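You operate a simulated robot arm through the tools that you are given. There is no shell and no other tool.

You are at the controls of a simulated robot arm. One attempt, no reset.

Task
Swap the dirty strainer basket for the 40-mesh one.
Fine: dirty one in the steel drip tray; shut the lid and swing the clamp bar back over it. Set down upright: strainer basket, what you pick out. Where these are worked on the way, their far stop is far enough and under half their travel is too little: clamp bar.

The check looks at the end state, three seconds after you hand in, the way a careful person would. Anything else that was tipped, shoved, dropped, spilled or broken makes it a failure. A push-on lid holds only when it is set on centred and level and pressed home; a screw cap is set on level and turned clockwise until tight.

Robot
A 7-joint arm with a two-finger parallel gripper, fixed in place. Base frame: the origin is at the foot of the arm, x ahead of it, y to its left, z up. Readings come in mm, degrees, newtons and seconds.
Its first joint turns from -132.0 to 132.0 degrees. Payload 3.91 kg.
The tool frame sits at the grasp point between the pads (the TCP): z along the fingers, y along the line on which they close. The tips reach 30 mm beyond it. Largest opening 110 mm; finger width 20, thickness 10; the body of the gripper, 48 by 112 mm, starts 55 mm behind the TCP.
Orientation is that of the tool frame in the base frame, as [roll, pitch, yaw] about the fixed x, y, z axes, in that order (R = Rz(yaw) Ry(pitch) Rx(roll)). With the fingers straight down and closing along the base's y, the tool's x points along the base's -x, its y along +y and its z along -z.

Tools
- The arm moves only by the tool servo_tool. Its argument "series" is a list of rows, each an object (a shift or turn left out is 0, a gripper value left out holds the last) with "linear": the shift along the tool's x, y, z in m, a list of three; "angular": the turn, a rotation vector about the tool's x, y, z in degrees, a list of three; "hand": the finger opening in m, from 0 to 0.11. In form: [{"linear": [tx, ty, tz], "angular": [ax, ay, az], "hand": hand}, ...]. A call has 1 to 20 rows; each row shifts and turns the commanded pose from where the row before left it, along the tool's axes as they then stand. Rows are played at 5 a second. More than 50 mm and 8.6 degrees between two rows, or a gripper value outside its range, and nothing of the call is played. Where a pose cannot be reached the arm comes as near as it can. A force on the tool above 40 N (or 10 N above the force at the start of the call, whichever is more), or a blocked arm, ends the call early, and 0.2 s more pass. The fingers move at their own pace (about 108 mm/s each) and stop on an object; they squeeze with about 45 N. The grip force told is the motor's: it shows also when the fingers shut on nothing. Time passes only in rows, and 0.2 s behind the last, so rows that do not move let the fingers close. It gives the time, the measured TCP pose, the force on the tool (base axes), the opening and the grip force at its end, in the units of the frame above (readings bear some noise), with the torque about the TCP (base axes, N m) and any sound that the robot's microphone picked up.
- Cameras (640 x 400 px; columns grow to the right, rows downward): "scene" is fixed at [51.2, 500.4, 1483.4]; the picture's right is [-0.51, -0.86, 0.00], its down [-0.51, 0.30, -0.81] and it looks along [0.69, -0.41, -0.59] (base axes); focal length 274 px, centre (320, 200). "wrist" rides on the gripper at [72, 17, -103] in the tool frame; the picture's right is [-0.23, 0.97, 0.00], its down [-0.76, -0.18, -0.62] and it looks along [-0.61, -0.14, 0.78] (tool axes); focal length 222 px, centre (320, 200). There is no depth. A picture from a camera that has moved, and an enlarged one, comes with that camera's place and axes in the base frame and with its lens.
- capture(camera): a new picture of that camera. It takes no simulated time.
- close_up(camera, box): a new picture of the part [left, top, right, bottom] of that camera's present view, enlarged. It takes no simulated time.
- hand_in(): hands the job in; it is judged then, once.

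Nothing tells you positions but the pictures and the camera data. Unless the task says otherwise, let go and move clear before handing in.

The tools are called after "Call:" as name(argument=value, ...) on one line, values as JSON. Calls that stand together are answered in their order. servo_tool: Moves the arm, as the interface text tells. Its arguments: {"type":"object","properties":{"series":{"type":"array","items":{"type":"object","properties":{"linear":{"type":"array","items":{"type":"number"}},"angular":{"type":"array","items":{"type":"number"}},"hand":{"type":"number"}}}}},"required":["series"]} The other tools are called the same way: capture (camera) takes a picture; close_up (camera, box) takes an enlarged picture of a part of a camera's view; hand_in () hands the job in.

At the start:

```text
time: 0.0
position: [553.8, 175.1, 1296.3]
tool_rot: [180.0, -0.1, -180.0]
ft_force: [0.7, -0.7, 0.8]
torque: [-0.02, -0.01, -0.02]
opening: 110.0
finger_force: 0.0
```

scene: 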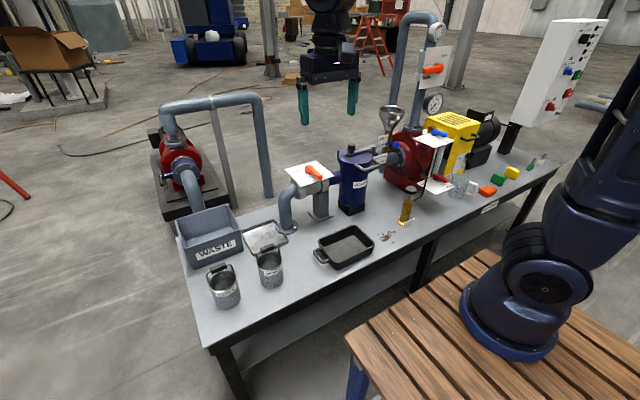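
wrist: 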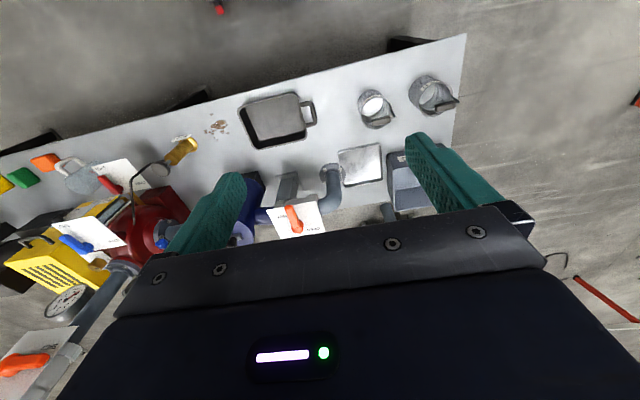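

I see a bench with a blue strainer housing, two baskets, a black tray, a grey waste bin, a steel tray, and several valves. I'll look closer at each of them before moving.

Call:
close_up(camera="scene", box=[270, 130, 430, 230])

Call:
close_up(camera="scene", box=[170, 200, 330, 320])

Call:
close_up(camera="scene", box=[300, 200, 440, 290])

Call:
close_up(camera="scene", box=[370, 80, 560, 220])

Call:
close_up(camera="wrist", box=[230, 60, 470, 240])

```text
4.00 times, centred on (350, 180) of scene
camera zoom: at [51.2, 500.4, 1483.4], right [-0.51, -0.86, 0.0], down [-0.51, 0.3, -0.81], along [0.69, -0.41, -0.59], focal length 1097 px, centre (200, 280)
```

zoom: 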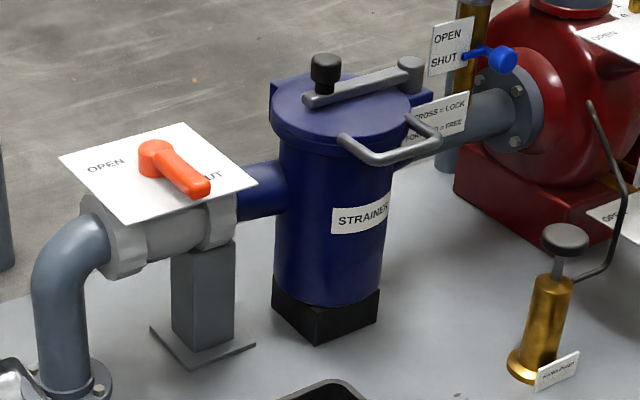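

```text
3.33 times, centred on (250, 260) of scene
camera zoom: at [51.2, 500.4, 1483.4], right [-0.51, -0.86, 0.0], down [-0.51, 0.3, -0.81], along [0.69, -0.41, -0.59], focal length 914 px, centre (553, 0)
```

zoom: 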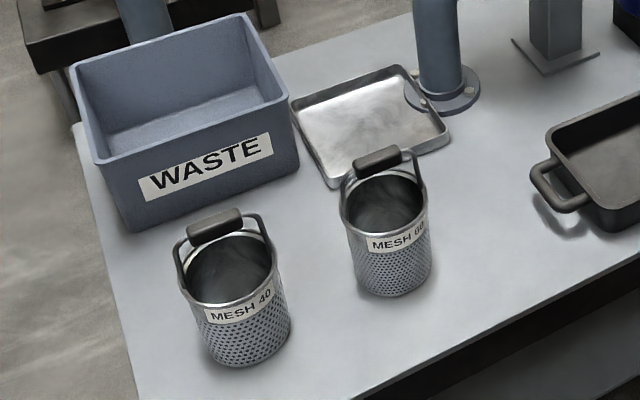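

```text
4.44 times, centred on (370, 245) of scene
camera zoom: at [51.2, 500.4, 1483.4], right [-0.51, -0.86, 0.0], down [-0.51, 0.3, -0.81], along [0.69, -0.41, -0.59], focal length 1219 px, centre (98, 0)
```

zoom: 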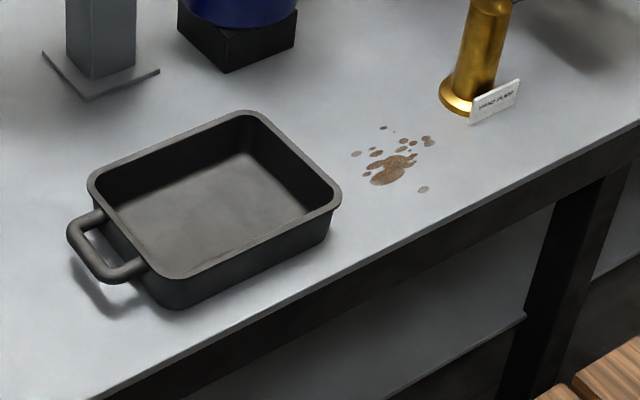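

```text
2.86 times, centred on (465, 150) of scene
camera zoom: at [51.2, 500.4, 1483.4], right [-0.51, -0.86, 0.0], down [-0.51, 0.3, -0.81], along [0.69, -0.41, -0.59], focal length 784 px, centre (-94, 343)
```

zoom: 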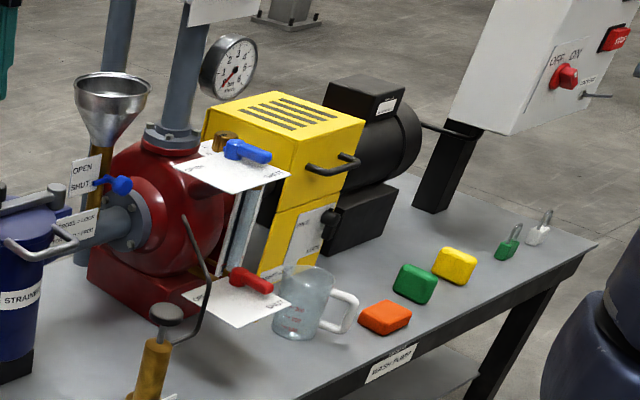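

```text
2.22 times, centred on (350, 150) of wrist
camera zoom: at [481.3, 193.6, 1400.6], right [0.23, 0.97, 0.0], down [0.76, -0.18, 0.62], along [0.61, -0.14, -0.78], focal length 494 px, centre (253, 311)
```

zoom: 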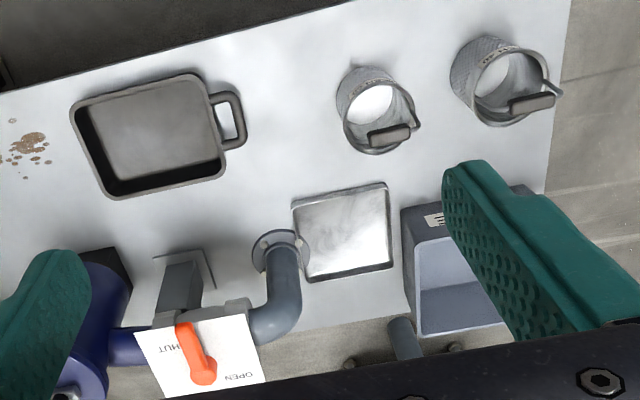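

I see the strainer with a clamp bar, a sign about cross/lock, and several valves with OPEN/SHUT cards. I'll zoom in further to read the signs and valve states.

Call:
close_up(camera="scene", box=[335, 135, 395, 175])

Call:
close_up(camera="scene", box=[365, 135, 415, 170])

Call:
close_up(camera="scene", box=[280, 150, 340, 195])

Call:
close_up(camera="scene", box=[400, 10, 470, 120])

Call:
close_up(camera="scene", box=[520, 20, 610, 120])

Call:
close_up(camera="scene", box=[400, 120, 470, 200])

Call:
close_up(camera="scene", box=[140, 90, 280, 220])

```text
10.00 times, centred on (365, 155) of scene
camera zoom: at [51.2, 500.4, 1483.4], right [-0.51, -0.86, 0.0], down [-0.51, 0.3, -0.81], along [0.69, -0.41, -0.59], focal length 2743 px, centre (-130, 650)
```

zoom: 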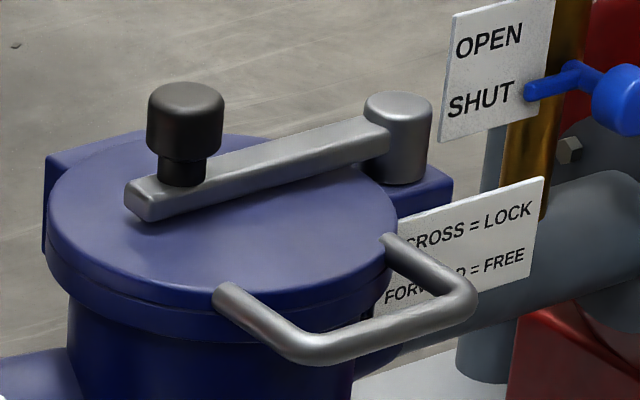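

```text
11.43 times, centred on (390, 152) of scene
camera zoom: at [51.2, 500.4, 1483.4], right [-0.51, -0.86, 0.0], down [-0.51, 0.3, -0.81], along [0.69, -0.41, -0.59], focal length 3135 px, centre (-480, 743)
```

zoom: 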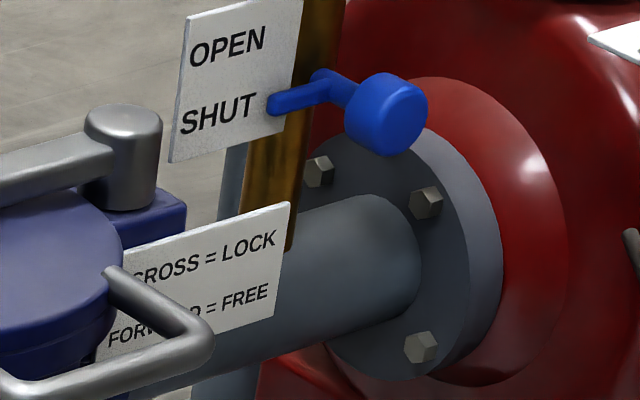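

```text
8.89 times, centred on (310, 172) of scene
camera zoom: at [51.2, 500.4, 1483.4], right [-0.51, -0.86, 0.0], down [-0.51, 0.3, -0.81], along [0.69, -0.41, -0.59], focal length 2438 px, centre (409, 444)
```

zoom: 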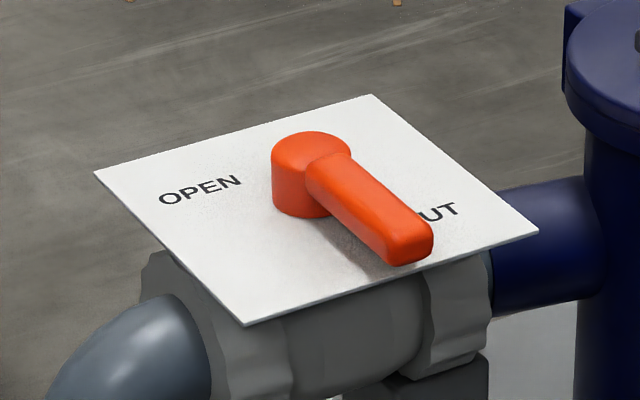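

```text
3.64 times, centred on (435, 65) of scene
camera zoom: at [51.2, 500.4, 1483.4], right [-0.51, -0.86, 0.0], down [-0.51, 0.3, -0.81], along [0.69, -0.41, -0.59], focal length 998 px, centre (-98, 691)
```

zoom: 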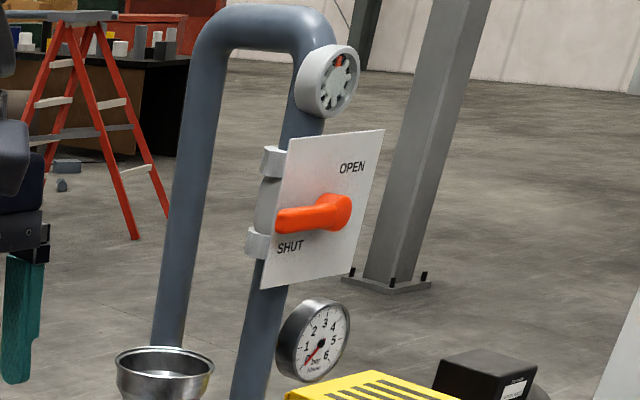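

```text
4.00 times, centred on (565, 70) of scene
camera zoom: at [51.2, 500.4, 1483.4], right [-0.51, -0.86, 0.0], down [-0.51, 0.3, -0.81], along [0.69, -0.41, -0.59], focal length 1097 px, centre (-660, 720)
```

zoom: 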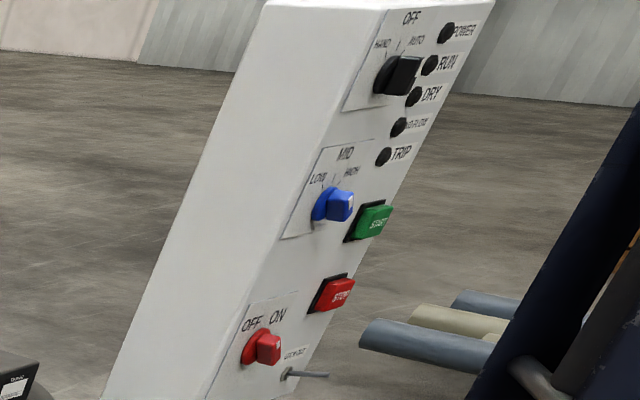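

```text
5.00 times, centred on (435, 160) of scene
camera zoom: at [51.2, 500.4, 1483.4], right [-0.51, -0.86, 0.0], down [-0.51, 0.3, -0.81], along [0.69, -0.41, -0.59], focal length 1372 px, centre (-255, 400)
```

zoom: 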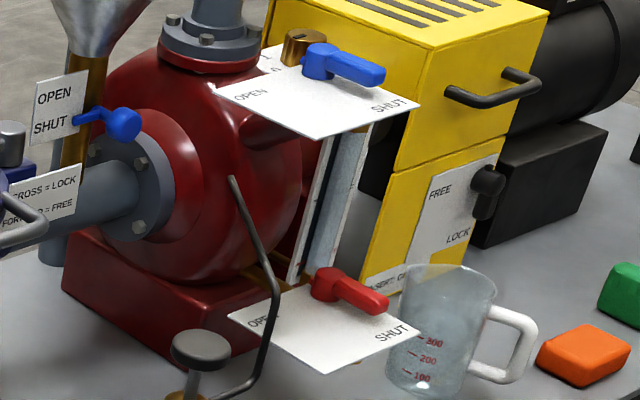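

```text
3.08 times, centred on (210, 155) of scene
camera zoom: at [51.2, 500.4, 1483.4], right [-0.51, -0.86, 0.0], down [-0.51, 0.3, -0.81], along [0.69, -0.41, -0.59], focal length 844 px, centre (658, 338)
```

zoom: 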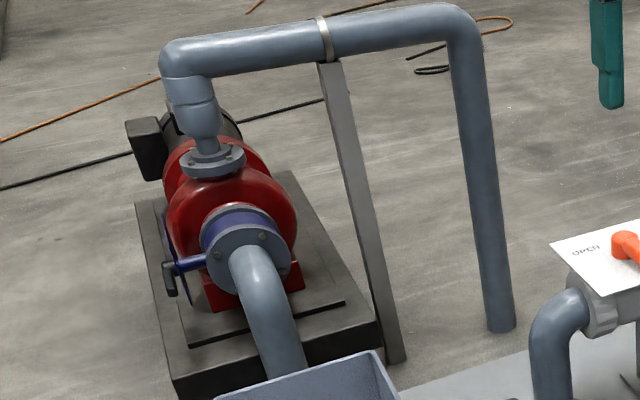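

The pump looks idle, with lamps dark and the gauge near zero, and all valves appear shut. The strainer is around (940, -220) with its lid at z≈900, and the MESH 40 basket is the far-left one. I'll move the gripper to get a wrist view of the strainer.

Call:
servo_tool(series=[{"linear": [-0.012, -0.0406, 0.00575]}, {"linear": [-0.012, -0.0406, 0.00575]}, {"linear": [-0.012, -0.0406, 0.00575]}, {"linear": [-0.012, -0.0406, 0.00575]}, {"linear": [-0.012, -0.0406, 0.00575]}, {"linear": [-0.012, -0.0406, 0.00575]}, {"linear": [-0.012, -0.0406, 0.00575]}, {"linear": [-0.012, -0.0406, 0.00575]}, {}])

Call:
capture(camera="wrist")

Call:
capture(camera="scene")

```text
time: 2.0
position: [648.9, -148.7, 1250.8]
tool_rot: [-180.0, 0.0, -180.0]
ft_force: [-0.3, 1.1, 0.3]
torque: [0.01, -0.04, 0.02]
opening: 109.9
finger_force: 0.1
```

```text
taken
camera wrist: at [576.7, -130.5, 1354.3], right [0.23, 0.97, 0.0], down [0.76, -0.18, 0.62], along [0.61, -0.14, -0.78], focal length 222 px, centre (320, 200)
```

wrist: 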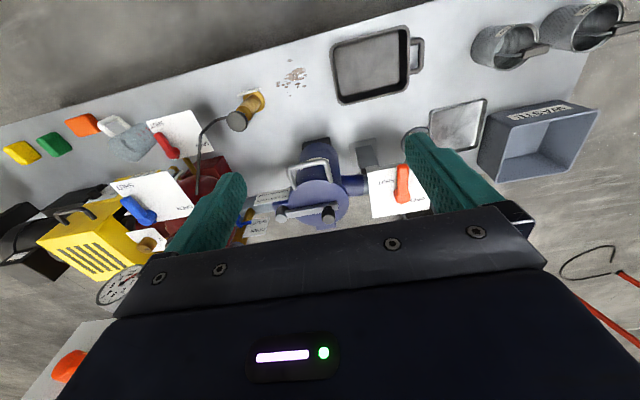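

```text
taken
```

scene: 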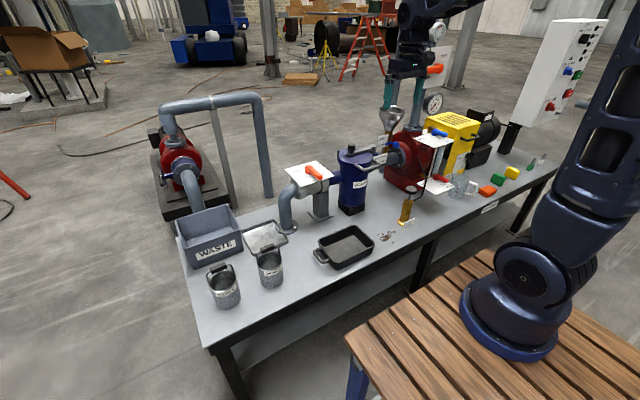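

Call:
close_up(camera="wrist", box=[220, 120, 440, 240])

Call:
close_up(camera="wrist", box=[420, 0, 640, 190])

```text
2.91 times, centred on (330, 180) of wrist
camera zoom: at [576.7, -130.5, 1354.3], right [0.23, 0.97, 0.0], down [0.76, -0.18, 0.62], along [0.61, -0.14, -0.78], focal length 646 px, centre (291, 258)
```

zoom: 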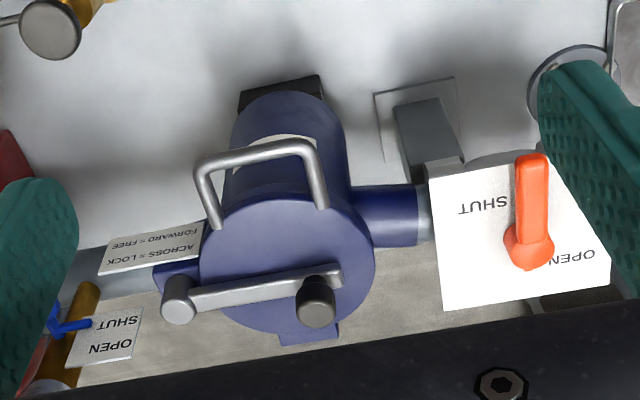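

```text
2.11 times, centred on (530, 95) of wrist
camera zoom: at [576.7, -130.5, 1354.3], right [0.23, 0.97, 0.0], down [0.76, -0.18, 0.62], along [0.61, -0.14, -0.78], focal length 468 px, centre (-122, 421)
```

zoom: 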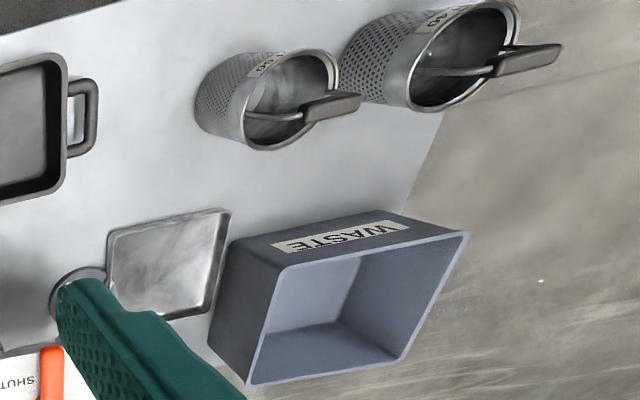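

The sign reads ACROSS = LOCK and FORWARD = FREE. I place the clamp bar's pivot post near (954, -325), its knob near (952, -196, top z≈955), and the lid handle's outer rod near (831, -221, 886). I'll go above the knob first to check the reach and the alignment.

Call:
servo_tool(series=[{"linear": [-0.0303, -0.0047, 0.0191]}, {"linear": [-0.0303, -0.0047, 0.0191]}, {"linear": [-0.0303, -0.0047, 0.0191]}, {"linear": [-0.0303, -0.0047, 0.0191]}, {"linear": [-0.0303, -0.0047, 0.0191]}, {"linear": [-0.0303, -0.0047, 0.0191]}, {"linear": [-0.0303, -0.0047, 0.0191]}, {"linear": [-0.0303, -0.0047, 0.0191]}, {"linear": [-0.0303, -0.0047, 0.0191]}, {"linear": [-0.0303, -0.0047, 0.0191]}, {}, {}])

Call:
capture(camera="wrist")

Call:
close_up(camera="scene", box=[300, 60, 460, 220])

```text
time: 4.6
position: [953.7, -196.7, 1059.4]
tool_rot: [180.0, 0.0, -180.0]
ft_force: [0.1, -0.1, -1.1]
torque: [0.04, 0.01, 0.01]
opening: 110.3
finger_force: 0.1
```

```text
taken
camera wrist: at [880.2, -178.5, 1163.4], right [0.23, 0.97, 0.0], down [0.76, -0.18, 0.62], along [0.61, -0.14, -0.78], focal length 222 px, centre (320, 200)
```

wrist: 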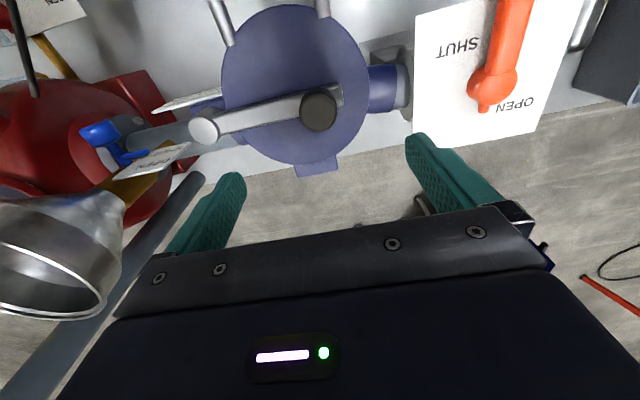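

```text
2.50 times, centred on (380, 140) of scene
camera zoom: at [51.2, 500.4, 1483.4], right [-0.51, -0.86, 0.0], down [-0.51, 0.3, -0.81], along [0.69, -0.41, -0.59], focal length 686 px, centre (170, 350)
```

zoom: 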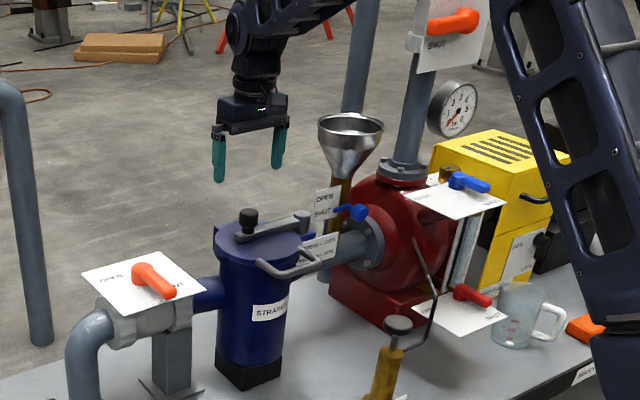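

The knob reads at about (943, -194) and the post at about (943, -327), so the bar is straight across and locked. I'll line up over the knob, lower around it, and grip it.

Call:
servo_tool(series=[{"linear": [0.0107, 0.002, 0.0], "hand": 0.07}, {"linear": [0, 0, 0.02]}, {"linear": [0, 0, 0.03]}, {"linear": [0, 0, 0.03]}, {"linear": [0, 0, 0.019]}, {"linear": [0, 0, 0.01]}, {}])

Call:
capture(camera="wrist")

Call:
close_up(camera="scene", box=[320, 110, 410, 180])

```text
time: 6.0
position: [944.6, -193.6, 958.4]
tool_rot: [-179.9, 0.5, 180.0]
ft_force: [-3.1, 0.8, 12.5]
torque: [-0.44, 0.17, -0.12]
opening: 69.6
finger_force: 0.1
stopped in row 6: the force on the tool passed its limit at 53 N (the readings are from after the stop); the commanded pose is now the measured one
```

```text
taken
camera wrist: at [870.5, -175.8, 1062.4], right [0.23, 0.97, 0.0], down [0.76, -0.18, 0.63], along [0.61, -0.14, -0.78], focal length 222 px, centre (320, 200)
```

wrist: 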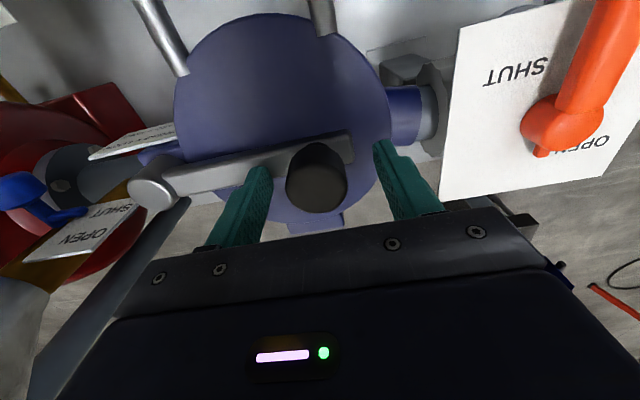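

```text
5.71 times, centred on (365, 145) of scene
camera zoom: at [51.2, 500.4, 1483.4], right [-0.51, -0.86, 0.0], down [-0.51, 0.3, -0.81], along [0.69, -0.41, -0.59], focal length 1568 px, centre (63, 514)
```

zoom: 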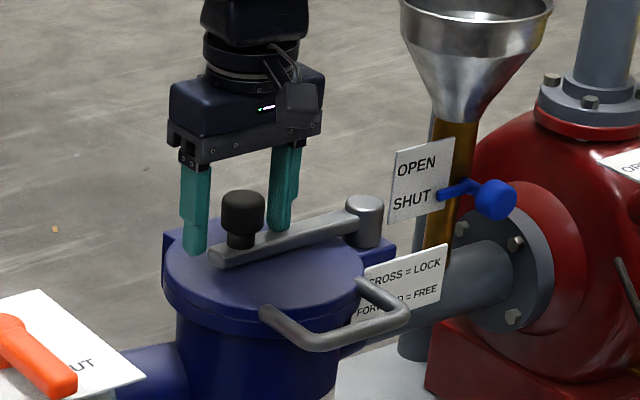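

The -y fingertip touched the bar's top, so the bar top is about z=928 and the knob sits well between the fingers. I'll lift 5 mm and close on the knob.

Call:
servo_tool(series=[{"linear": [0.003, 0, -0.006]}, {"hand": 0.0}, {}, {}, {}])

Call:
capture(camera="wrist")

Call:
close_up(camera="scene", box=[320, 110, 410, 180])

```text
time: 7.2
position: [941.1, -195.5, 962.5]
tool_rot: [-179.9, 0.3, 179.9]
ft_force: [-1.3, -5.6, -5.8]
torque: [-0.1, 0.04, -0.13]
opening: 33.1
finger_force: 44.7
```

```text
taken
camera wrist: at [867.3, -176.7, 1066.6], right [0.23, 0.97, 0.0], down [0.76, -0.18, 0.63], along [0.61, -0.14, -0.78], focal length 222 px, centre (320, 200)
```

wrist: 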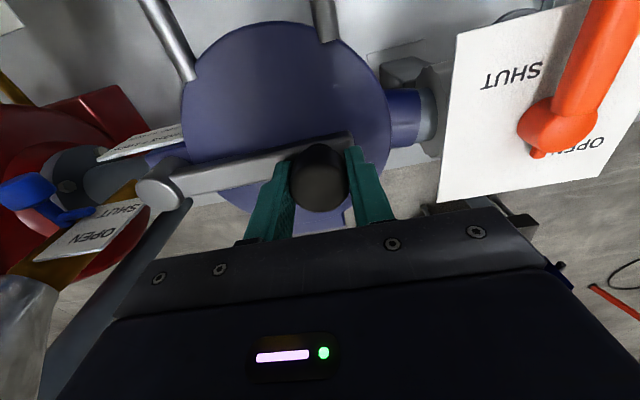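

```text
5.71 times, centred on (365, 145) of scene
camera zoom: at [51.2, 500.4, 1483.4], right [-0.51, -0.86, 0.0], down [-0.51, 0.3, -0.81], along [0.69, -0.41, -0.59], focal length 1568 px, centre (63, 514)
```

zoom: 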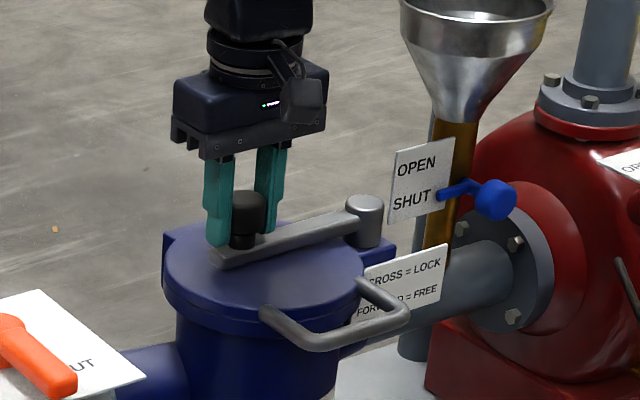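

I've got a solid grip on the knob (33 mm). I'll start swinging it on an arc toward the front (-x), with a small test first.

Call:
servo_tool(series=[{"linear": [0.00457, -8e-05, 0], "angular": [0, 0, -2]}, {"linear": [0.00914, -0.00032, 0], "angular": [0, 0, -4]}, {"linear": [0.0137, -0.00072, 0], "angular": [0, 0, -6]}, {"linear": [0.0137, -0.00072, 0], "angular": [0, 0, -6]}, {}])

Call:
close_up(camera="scene", box=[320, 110, 410, 180])

```text
time: 8.4
position: [900.6, -201.0, 963.1]
tool_rot: [-179.8, 0.3, -162.0]
ft_force: [2.0, -7.8, -4.3]
torque: [-0.02, -0.16, -0.07]
opening: 33.2
finger_force: 45.1
```

```text
5.71 times, centred on (365, 145) of scene
camera zoom: at [51.2, 500.4, 1483.4], right [-0.51, -0.86, 0.0], down [-0.51, 0.3, -0.81], along [0.69, -0.41, -0.59], focal length 1568 px, centre (63, 514)
```

zoom: 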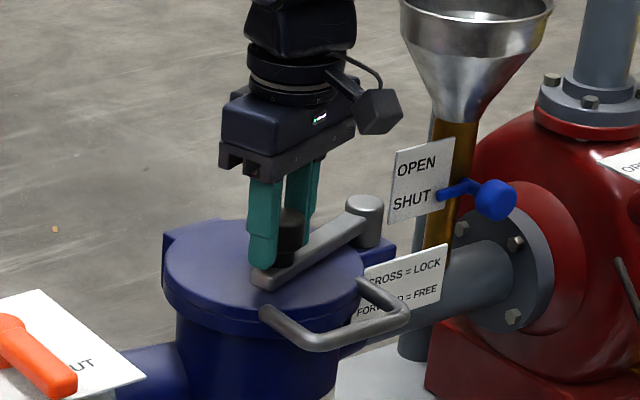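

The bar swings freely that way. I'll continue the arc up to about 90 degrees.

Call:
servo_tool(series=[{"linear": [0.0137, -0.00072, 0], "angular": [0, 0, -6]}, {"linear": [0.0137, -0.00072, 0], "angular": [0, 0, -6]}, {"linear": [0.0137, -0.00072, 0], "angular": [0, 0, -6]}, {"linear": [0.0137, -0.00072, 0], "angular": [0, 0, -6]}, {"linear": [0.0137, -0.00072, 0], "angular": [0, 0, -6]}, {"linear": [0.0137, -0.00072, 0], "angular": [0, 0, -6]}, {"linear": [0.0137, -0.00072, 0], "angular": [0, 0, -6]}, {"linear": [0.0137, -0.00072, 0], "angular": [0, 0, -6]}, {}])

Call:
close_up(camera="scene", box=[320, 110, 410, 180])

```text
time: 10.1
position: [829.2, -261.8, 962.4]
tool_rot: [-179.4, 0.1, -119.8]
ft_force: [6.4, -7.5, -6.5]
torque: [0.31, -0.38, -0.34]
opening: 33.2
finger_force: 45.7
stopped in row 8: the force on the tool passed its limit at 41 N (the readings are from after the stop); the commanded pose is now the measured one
```

```text
5.71 times, centred on (365, 145) of scene
camera zoom: at [51.2, 500.4, 1483.4], right [-0.51, -0.86, 0.0], down [-0.51, 0.3, -0.81], along [0.69, -0.41, -0.59], focal length 1568 px, centre (63, 514)
```

zoom: 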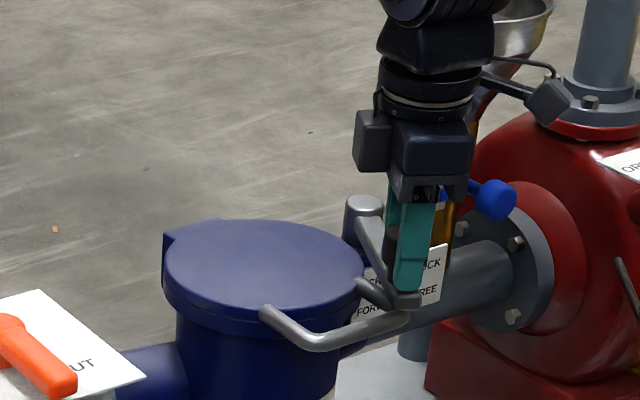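

The swing halted at about 60° with force rising, so this is either the far stop or an obstruction. I'll look closely before doing more.

Call:
close_up(camera="scene", box=[350, 130, 400, 165])

Call:
capture(camera="wrist")

Call:
capture(camera="scene")

```text
11.43 times, centred on (375, 148) of scene
camera zoom: at [51.2, 500.4, 1483.4], right [-0.51, -0.86, 0.0], down [-0.51, 0.3, -0.81], along [0.69, -0.41, -0.59], focal length 3135 px, centre (-309, 800)
```

zoom: 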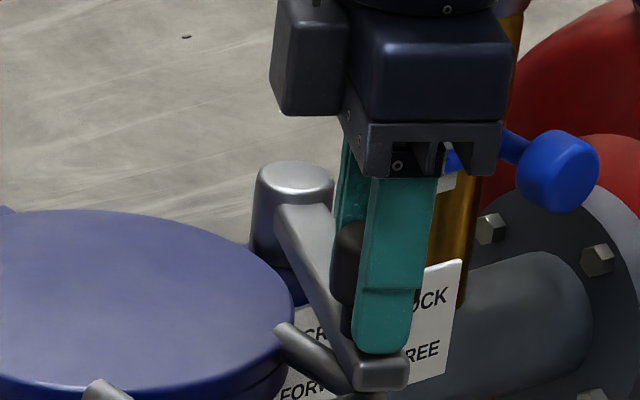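

```text
taken
camera wrist: at [777.0, -315.1, 1066.7], right [-0.73, 0.68, -0.01], down [0.53, 0.57, 0.63], along [0.43, 0.45, -0.78], focal length 222 px, centre (320, 200)
```

wrist: 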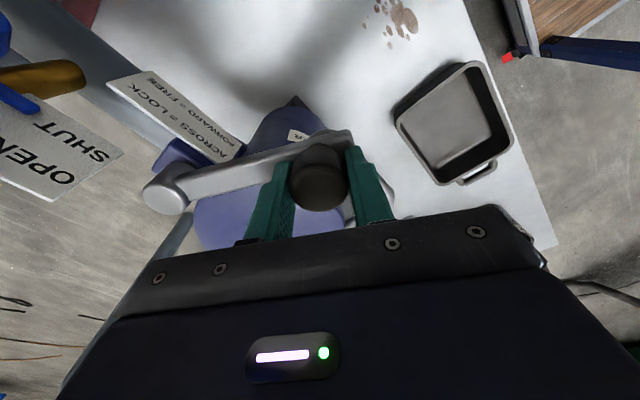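

```text
taken
```

scene: 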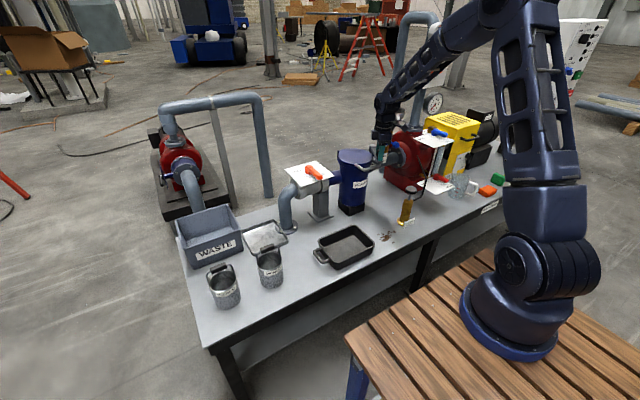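

The bar is at about 60° and hovers over the corner of the lid handle, so it needs to go further. I'll continue in small steps with a slight inward correction and watch the force.

Call:
servo_tool(series=[{"linear": [0.0, -0.001, 0]}, {"linear": [0.00457, -0.0001, 0], "angular": [0, 0, -2]}, {"linear": [0.00457, -0.0001, 0], "angular": [0, 0, -2]}, {}])

```text
time: 11.1
position: [825.5, -269.7, 962.1]
tool_rot: [-179.5, 0.1, -115.5]
ft_force: [-2.1, 0.6, -12.5]
torque: [0.15, -0.04, 0.08]
opening: 33.1
finger_force: 44.5
```

It moves on without a hard stop, so the earlier trip was just strain built up in the grip. I'll keep going with smaller steps and relax slightly downward.

Call:
servo_tool(series=[{"linear": [0.0, 0.0, 0.001]}, {"linear": [0.00685, -0.0003, 0], "angular": [0, 0, -3]}, {"linear": [0.00685, -0.0003, 0], "angular": [0, 0, -3]}, {"linear": [0.00685, -0.0003, 0], "angular": [0, 0, -3]}, {"linear": [0.00685, -0.0003, 0], "angular": [0, 0, -3]}, {}])

Call:
close_up(camera="scene", box=[320, 110, 410, 180])

```text
time: 12.5
position: [817.3, -296.5, 962.6]
tool_rot: [-179.4, 0.0, -103.7]
ft_force: [3.1, 1.2, -4.2]
torque: [-0.02, -0.08, 0.15]
opening: 33.4
finger_force: 45.2
```

```text
5.71 times, centred on (365, 145) of scene
camera zoom: at [51.2, 500.4, 1483.4], right [-0.51, -0.86, 0.0], down [-0.51, 0.3, -0.81], along [0.69, -0.41, -0.59], focal length 1568 px, centre (63, 514)
```

zoom: 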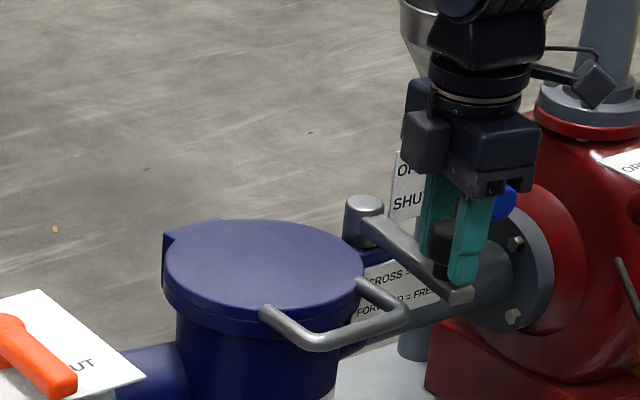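

The bar is now at about 76° and clear of the handle. I'll continue until it meets its stop.

Call:
servo_tool(series=[{"linear": [0.00685, -0.0002, 0], "angular": [0, 0, -3]}, {"linear": [0.00685, -0.0002, 0], "angular": [0, 0, -3]}, {"linear": [0.00685, -0.0002, 0], "angular": [0, 0, -3]}, {"linear": [0.00685, -0.0002, 0], "angular": [0, 0, -3]}, {"linear": [0.00685, -0.0002, 0], "angular": [0, 0, -3]}, {"linear": [0.00685, -0.0002, 0], "angular": [0, 0, -3]}, {}])

Call:
close_up(camera="scene", box=[320, 110, 410, 180])

```text
time: 13.6
position: [815.2, -319.1, 962.7]
tool_rot: [-179.3, 0.2, -89.7]
ft_force: [2.3, 6.6, 1.2]
torque: [0.4, -0.11, -0.01]
opening: 33.5
finger_force: 44.8
stopped in row 5: the force on the tool passed its limit at 63 N (the readings are from after the stop); the commanded pose is now the measured one
```

```text
5.71 times, centred on (365, 145) of scene
camera zoom: at [51.2, 500.4, 1483.4], right [-0.51, -0.86, 0.0], down [-0.51, 0.3, -0.81], along [0.69, -0.41, -0.59], focal length 1568 px, centre (63, 514)
```

zoom: 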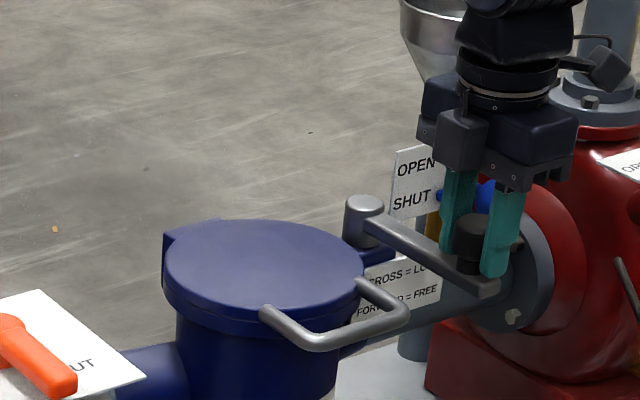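

The bar met its far stop at about 90°, pointing forward, so the lid is free. I'll let go of the knob, rise, and look at the lid handle.

Call:
servo_tool(series=[{"hand": 0.07}, {}, {"linear": [0, 0, -0.02]}, {"linear": [0, 0, -0.04]}, {"linear": [0, 0, -0.04]}, {"linear": [0, 0, -0.03]}, {}])

Call:
capture(camera="wrist")

Call:
close_up(camera="scene", box=[320, 110, 410, 180])

```text
time: 15.2
position: [812.2, -321.9, 1093.2]
tool_rot: [-179.3, 0.0, -89.7]
ft_force: [-0.4, -0.1, 0.7]
torque: [0.0, 0.03, 0.04]
opening: 70.1
finger_force: 0.1
```

```text
taken
camera wrist: at [794.4, -393.2, 1196.7], right [-0.98, 0.22, -0.01], down [0.17, 0.76, 0.63], along [0.15, 0.61, -0.78], focal length 222 px, centre (320, 200)
```

wrist: 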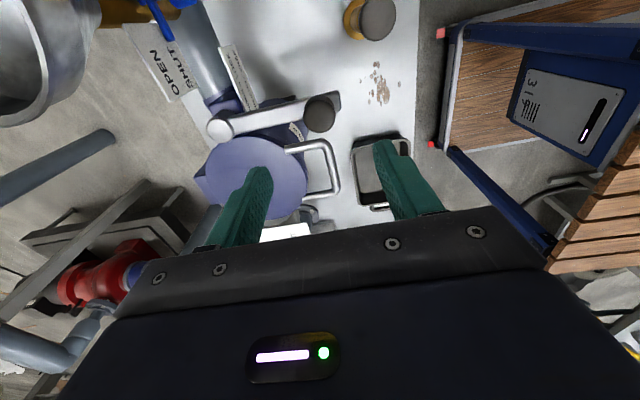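

```text
5.71 times, centred on (365, 145) of scene
camera zoom: at [51.2, 500.4, 1483.4], right [-0.51, -0.86, 0.0], down [-0.51, 0.3, -0.81], along [0.69, -0.41, -0.59], focal length 1568 px, centre (63, 514)
```

zoom: 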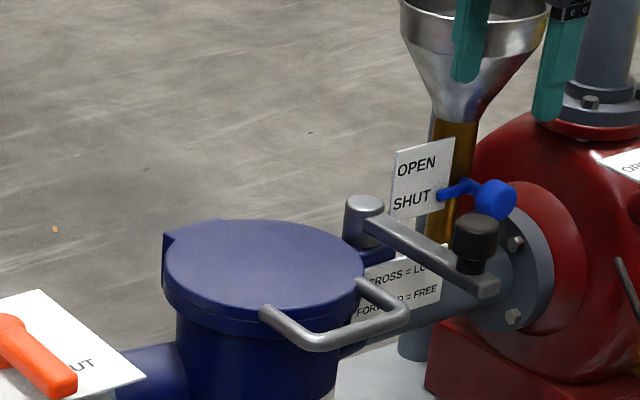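

The clamp bar is fully forward and clear of the lid. The handle's outer rod sits near (820, -216, ~896). I'll move in front of it and tilt the fingers 45° forward-down to hook and grip the rod.

Call:
servo_tool(series=[{"linear": [-0.0265, 0.018, 0.015]}, {"linear": [-0.0265, 0.018, 0.015]}, {"linear": [-0.0265, 0.018, 0.015]}, {"linear": [-0.0265, 0.018, 0.015]}, {"angular": [7.5, 0, 0], "hand": 0.05}, {"angular": [7.5, 0, 0]}, {"angular": [7.5, 0, 0]}, {"angular": [7.5, 0, 0]}, {"angular": [7.5, 0, 0]}, {"angular": [7.5, 0, 0]}, {}])

Call:
capture(camera="wrist")

Call:
capture(camera="scene")

```text
time: 17.6
position: [740.9, -216.5, 1032.9]
tool_rot: [-134.4, 0.1, -89.6]
ft_force: [-0.3, 0.1, -0.4]
torque: [-0.03, -0.03, -0.02]
opening: 50.2
finger_force: 0.0
```

```text
taken
camera wrist: at [655.3, -287.5, 1093.4], right [-0.68, 0.22, -0.7], down [-0.33, 0.76, 0.56], along [0.65, 0.61, -0.44], focal length 222 px, centre (320, 200)
```

wrist: 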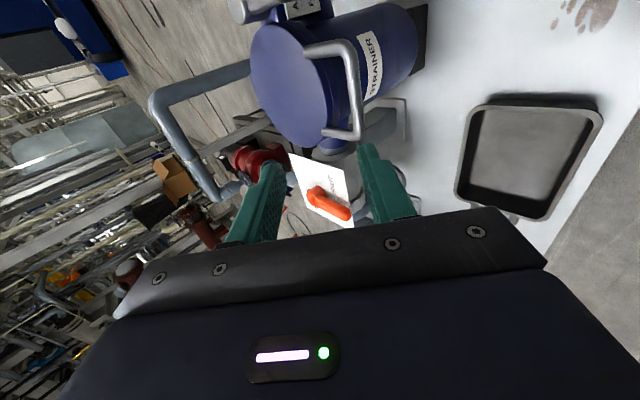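

```text
taken
```

scene: 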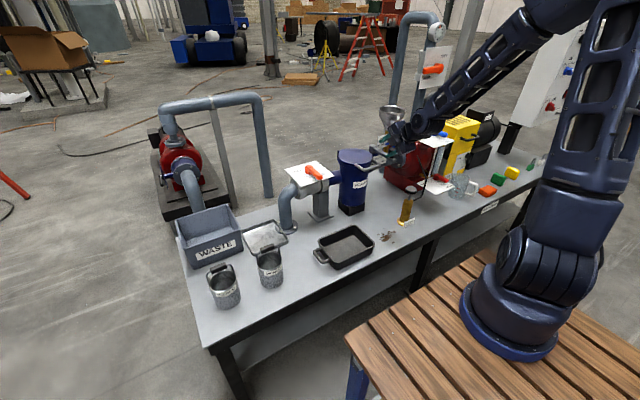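

Call:
close_up(camera="wrist", box=[230, 0, 430, 160])

```text
2.50 times, centred on (330, 80) of wrist
camera zoom: at [655.3, -287.5, 1093.4], right [-0.68, 0.22, -0.7], down [-0.33, 0.76, 0.56], along [0.65, 0.61, -0.44], focal length 555 px, centre (295, 500)
```

zoom: 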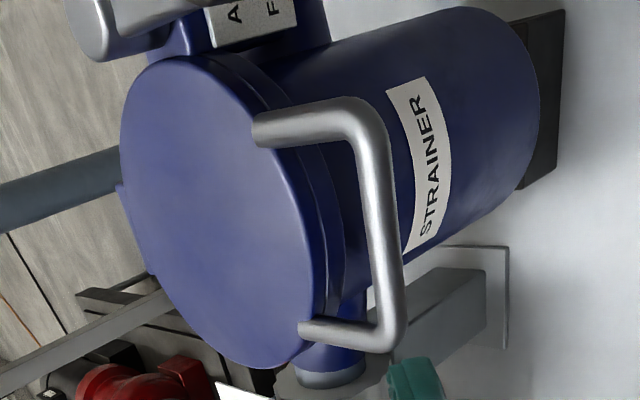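

The handle rod's midpoint triangulates to about (819, -223, 902). I'll go to a standoff about 60 mm back along the finger direction with a narrow opening, then check the alignment.

Call:
servo_tool(series=[{"linear": [0.002, 0.0128, 0.0257], "hand": 0.028}, {"linear": [0.002, 0.0128, 0.0257]}, {"linear": [0.0025, 0.0128, 0.0258]}, {}])

Call:
capture(camera="wrist")

Call:
close_up(camera="scene", box=[320, 110, 410, 180])

```text
time: 18.6
position: [769.7, -221.8, 950.9]
tool_rot: [-134.3, 0.1, -89.6]
ft_force: [0.3, 0.4, -0.8]
torque: [0.02, -0.02, 0.0]
opening: 28.2
finger_force: 0.1
```

```text
taken
camera wrist: at [684.0, -293.4, 1011.5], right [-0.68, 0.22, -0.7], down [-0.33, 0.76, 0.56], along [0.65, 0.61, -0.44], focal length 222 px, centre (320, 200)
```

wrist: 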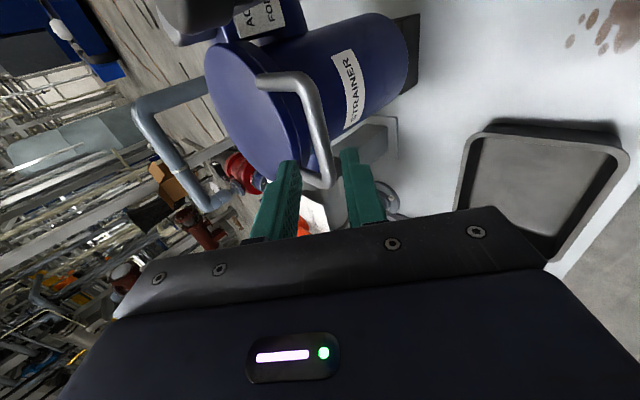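

```text
5.71 times, centred on (365, 145) of scene
camera zoom: at [51.2, 500.4, 1483.4], right [-0.51, -0.86, 0.0], down [-0.51, 0.3, -0.81], along [0.69, -0.41, -0.59], focal length 1568 px, centre (63, 514)
```

zoom: 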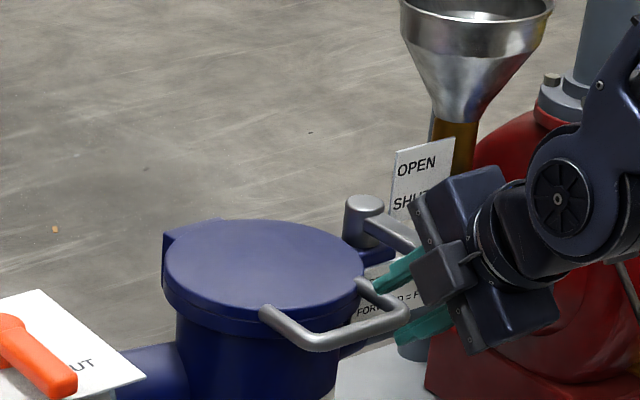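

Call:
close_up(camera="wrist", box=[220, 50, 420, 250])

```text
2.00 times, centred on (320, 150) of wrist
camera zoom: at [684.0, -293.4, 1011.5], right [-0.68, 0.22, -0.7], down [-0.33, 0.76, 0.56], along [0.65, 0.61, -0.44], focal length 444 px, centre (320, 300)
```

zoom: 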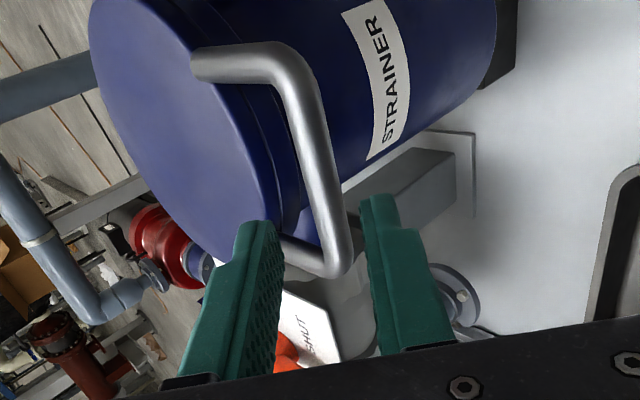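

The rod is centred between the fingers along the approach line. I'll advance 57 mm and close on it.

Call:
servo_tool(series=[{"linear": [0, 0, 0.02]}, {"linear": [0, 0, 0.02]}, {"linear": [0, 0, 0.017]}, {}, {"hand": 0.0}, {}, {}])

Call:
capture(camera="wrist")

Call:
close_up(camera="scene", box=[320, 110, 410, 180])

```text
time: 20.2
position: [810.8, -220.7, 910.2]
tool_rot: [-134.3, 0.2, -89.7]
ft_force: [15.5, 0.4, 2.8]
torque: [-0.19, -0.2, 0.44]
opening: 13.8
finger_force: 45.1
```

```text
taken
camera wrist: at [725.0, -293.3, 971.4], right [-0.68, 0.22, -0.7], down [-0.33, 0.76, 0.56], along [0.65, 0.61, -0.44], focal length 222 px, centre (320, 200)
```

wrist: 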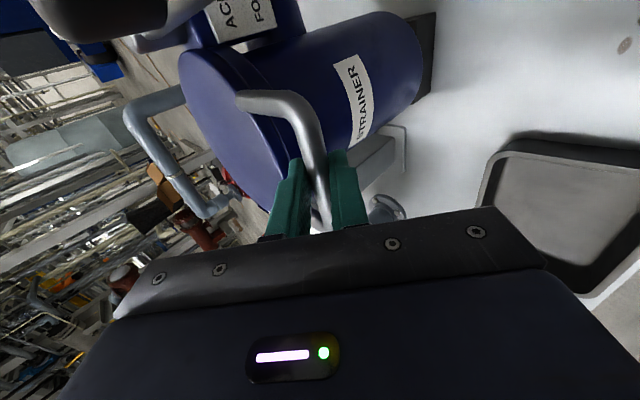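

```text
5.71 times, centred on (365, 145) of scene
camera zoom: at [51.2, 500.4, 1483.4], right [-0.51, -0.86, 0.0], down [-0.51, 0.3, -0.81], along [0.69, -0.41, -0.59], focal length 1568 px, centre (63, 514)
```

zoom: 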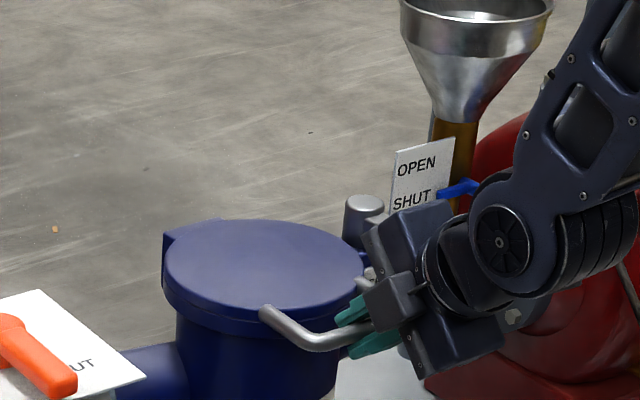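

The rod is held, and it measures about 14 mm. I'll ease the grip so the fingers cage the rod and it can pivot, then lift the lid on an arc about the rear hinge (x≈1030, z≈895), starting with 20°.

Call:
servo_tool(series=[{"hand": 0.02}, {}, {"linear": [0, -0.0112, -0.0096]}, {"linear": [0, -0.0119, -0.0088]}, {"linear": [0, -0.0124, -0.0079]}, {"linear": [0, -0.0129, -0.007]}, {"linear": [0, -0.0134, -0.0061]}, {}])

Call:
capture(camera="wrist")

Call:
close_up(camera="scene", box=[320, 90, 420, 180])

```text
time: 22.0
position: [826.0, -222.0, 982.7]
tool_rot: [-134.3, 0.0, -89.6]
ft_force: [-4.2, -0.5, -1.0]
torque: [-0.04, 0.1, 0.01]
opening: 21.8
finger_force: 2.0
```

```text
taken
camera wrist: at [739.8, -293.4, 1043.7], right [-0.68, 0.22, -0.7], down [-0.33, 0.76, 0.56], along [0.65, 0.61, -0.44], focal length 222 px, centre (320, 200)
```

wrist: 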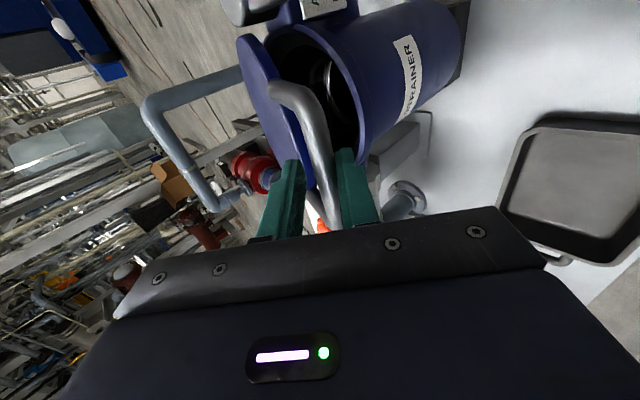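

```text
4.44 times, centred on (370, 135) of scene
camera zoom: at [51.2, 500.4, 1483.4], right [-0.51, -0.86, 0.0], down [-0.51, 0.3, -0.81], along [0.69, -0.41, -0.59], focal length 1219 px, centre (98, 489)
```

zoom: 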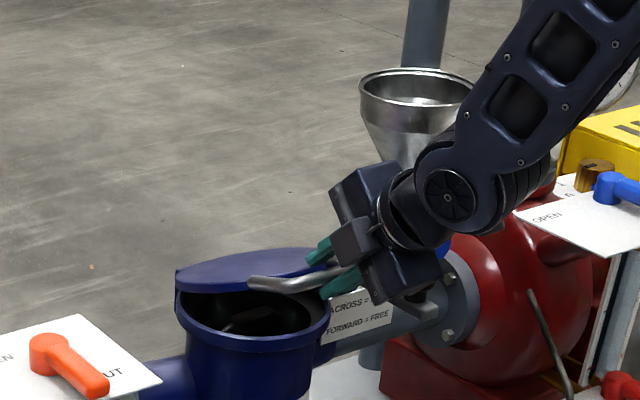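

The lid lifts with almost no force, and I can see the basket inside. I'll keep following the arc.

Call:
servo_tool(series=[{"linear": [0, -0.0138, -0.00515]}, {"linear": [0, -0.01414, -0.00419]}, {"linear": [0, -0.01438, -0.00319]}, {"linear": [0, -0.01457, -0.00218]}, {"linear": [0, -0.0147, -0.00115]}, {"linear": [0, -0.01473, -0.00013]}, {}])

Call:
capture(camera="wrist")

Call:
close_up(camera="scene", box=[320, 60, 440, 180])

```text
time: 23.6
position: [874.3, -222.5, 1056.2]
tool_rot: [-134.4, 0.1, -89.6]
ft_force: [-1.8, -1.1, -1.0]
torque: [-0.01, 0.03, -0.02]
opening: 21.3
finger_force: 1.3
```

```text
taken
camera wrist: at [788.5, -293.8, 1116.9], right [-0.68, 0.22, -0.7], down [-0.33, 0.76, 0.56], along [0.65, 0.61, -0.44], focal length 222 px, centre (320, 200)
```

wrist: 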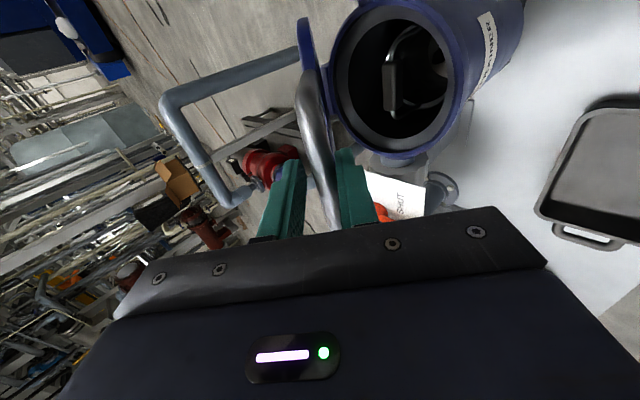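

```text
3.33 times, centred on (380, 120) of scene
camera zoom: at [51.2, 500.4, 1483.4], right [-0.51, -0.86, 0.0], down [-0.51, 0.3, -0.81], along [0.69, -0.41, -0.59], focal length 914 px, centre (120, 467)
```

zoom: 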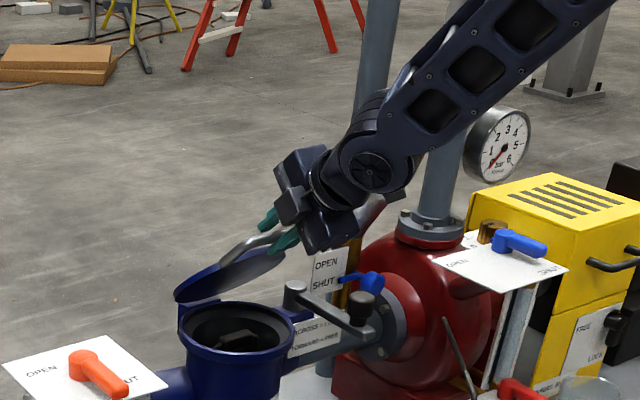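

The lid is at about 44° and the dirty basket with its bail grip shows inside. I'll continue the arc.

Call:
servo_tool(series=[{"linear": [0, -0.0147, 0.0009]}, {"linear": [0, -0.01462, 0.00193]}, {"linear": [0, -0.01443, 0.00293]}, {"linear": [0, -0.0142, 0.00394]}, {"linear": [0, -0.01389, 0.00492]}, {"linear": [0, -0.01352, 0.00588]}, {}])

Call:
capture(camera="wrist")

Call:
close_up(camera="scene", box=[320, 60, 440, 180])

```text
time: 25.2
position: [950.2, -221.5, 1102.0]
tool_rot: [-134.5, 0.1, -89.7]
ft_force: [-1.1, -1.3, -1.1]
torque: [0.03, 0.03, -0.05]
opening: 21.1
finger_force: 1.2
```

```text
taken
camera wrist: at [862.8, -293.3, 1163.2], right [-0.68, 0.22, -0.7], down [-0.33, 0.76, 0.56], along [0.65, 0.61, -0.44], focal length 222 px, centre (320, 200)
```

wrist: 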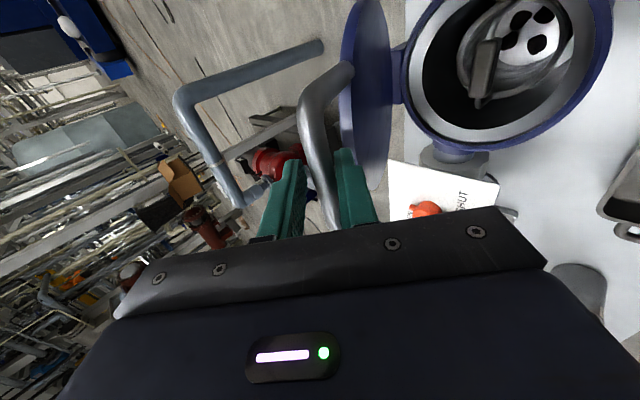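

```text
3.33 times, centred on (380, 120) of scene
camera zoom: at [51.2, 500.4, 1483.4], right [-0.51, -0.86, 0.0], down [-0.51, 0.3, -0.81], along [0.69, -0.41, -0.59], focal length 914 px, centre (120, 467)
```

zoom: 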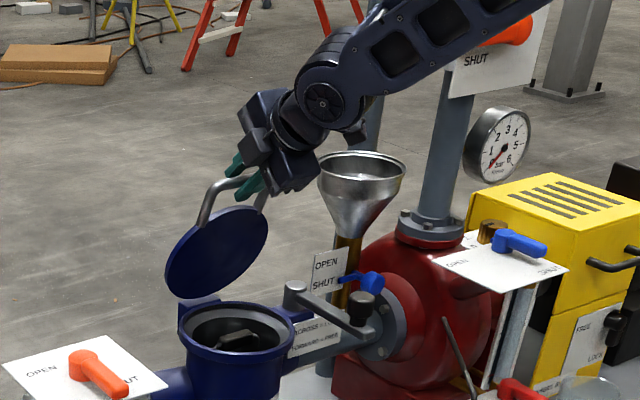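

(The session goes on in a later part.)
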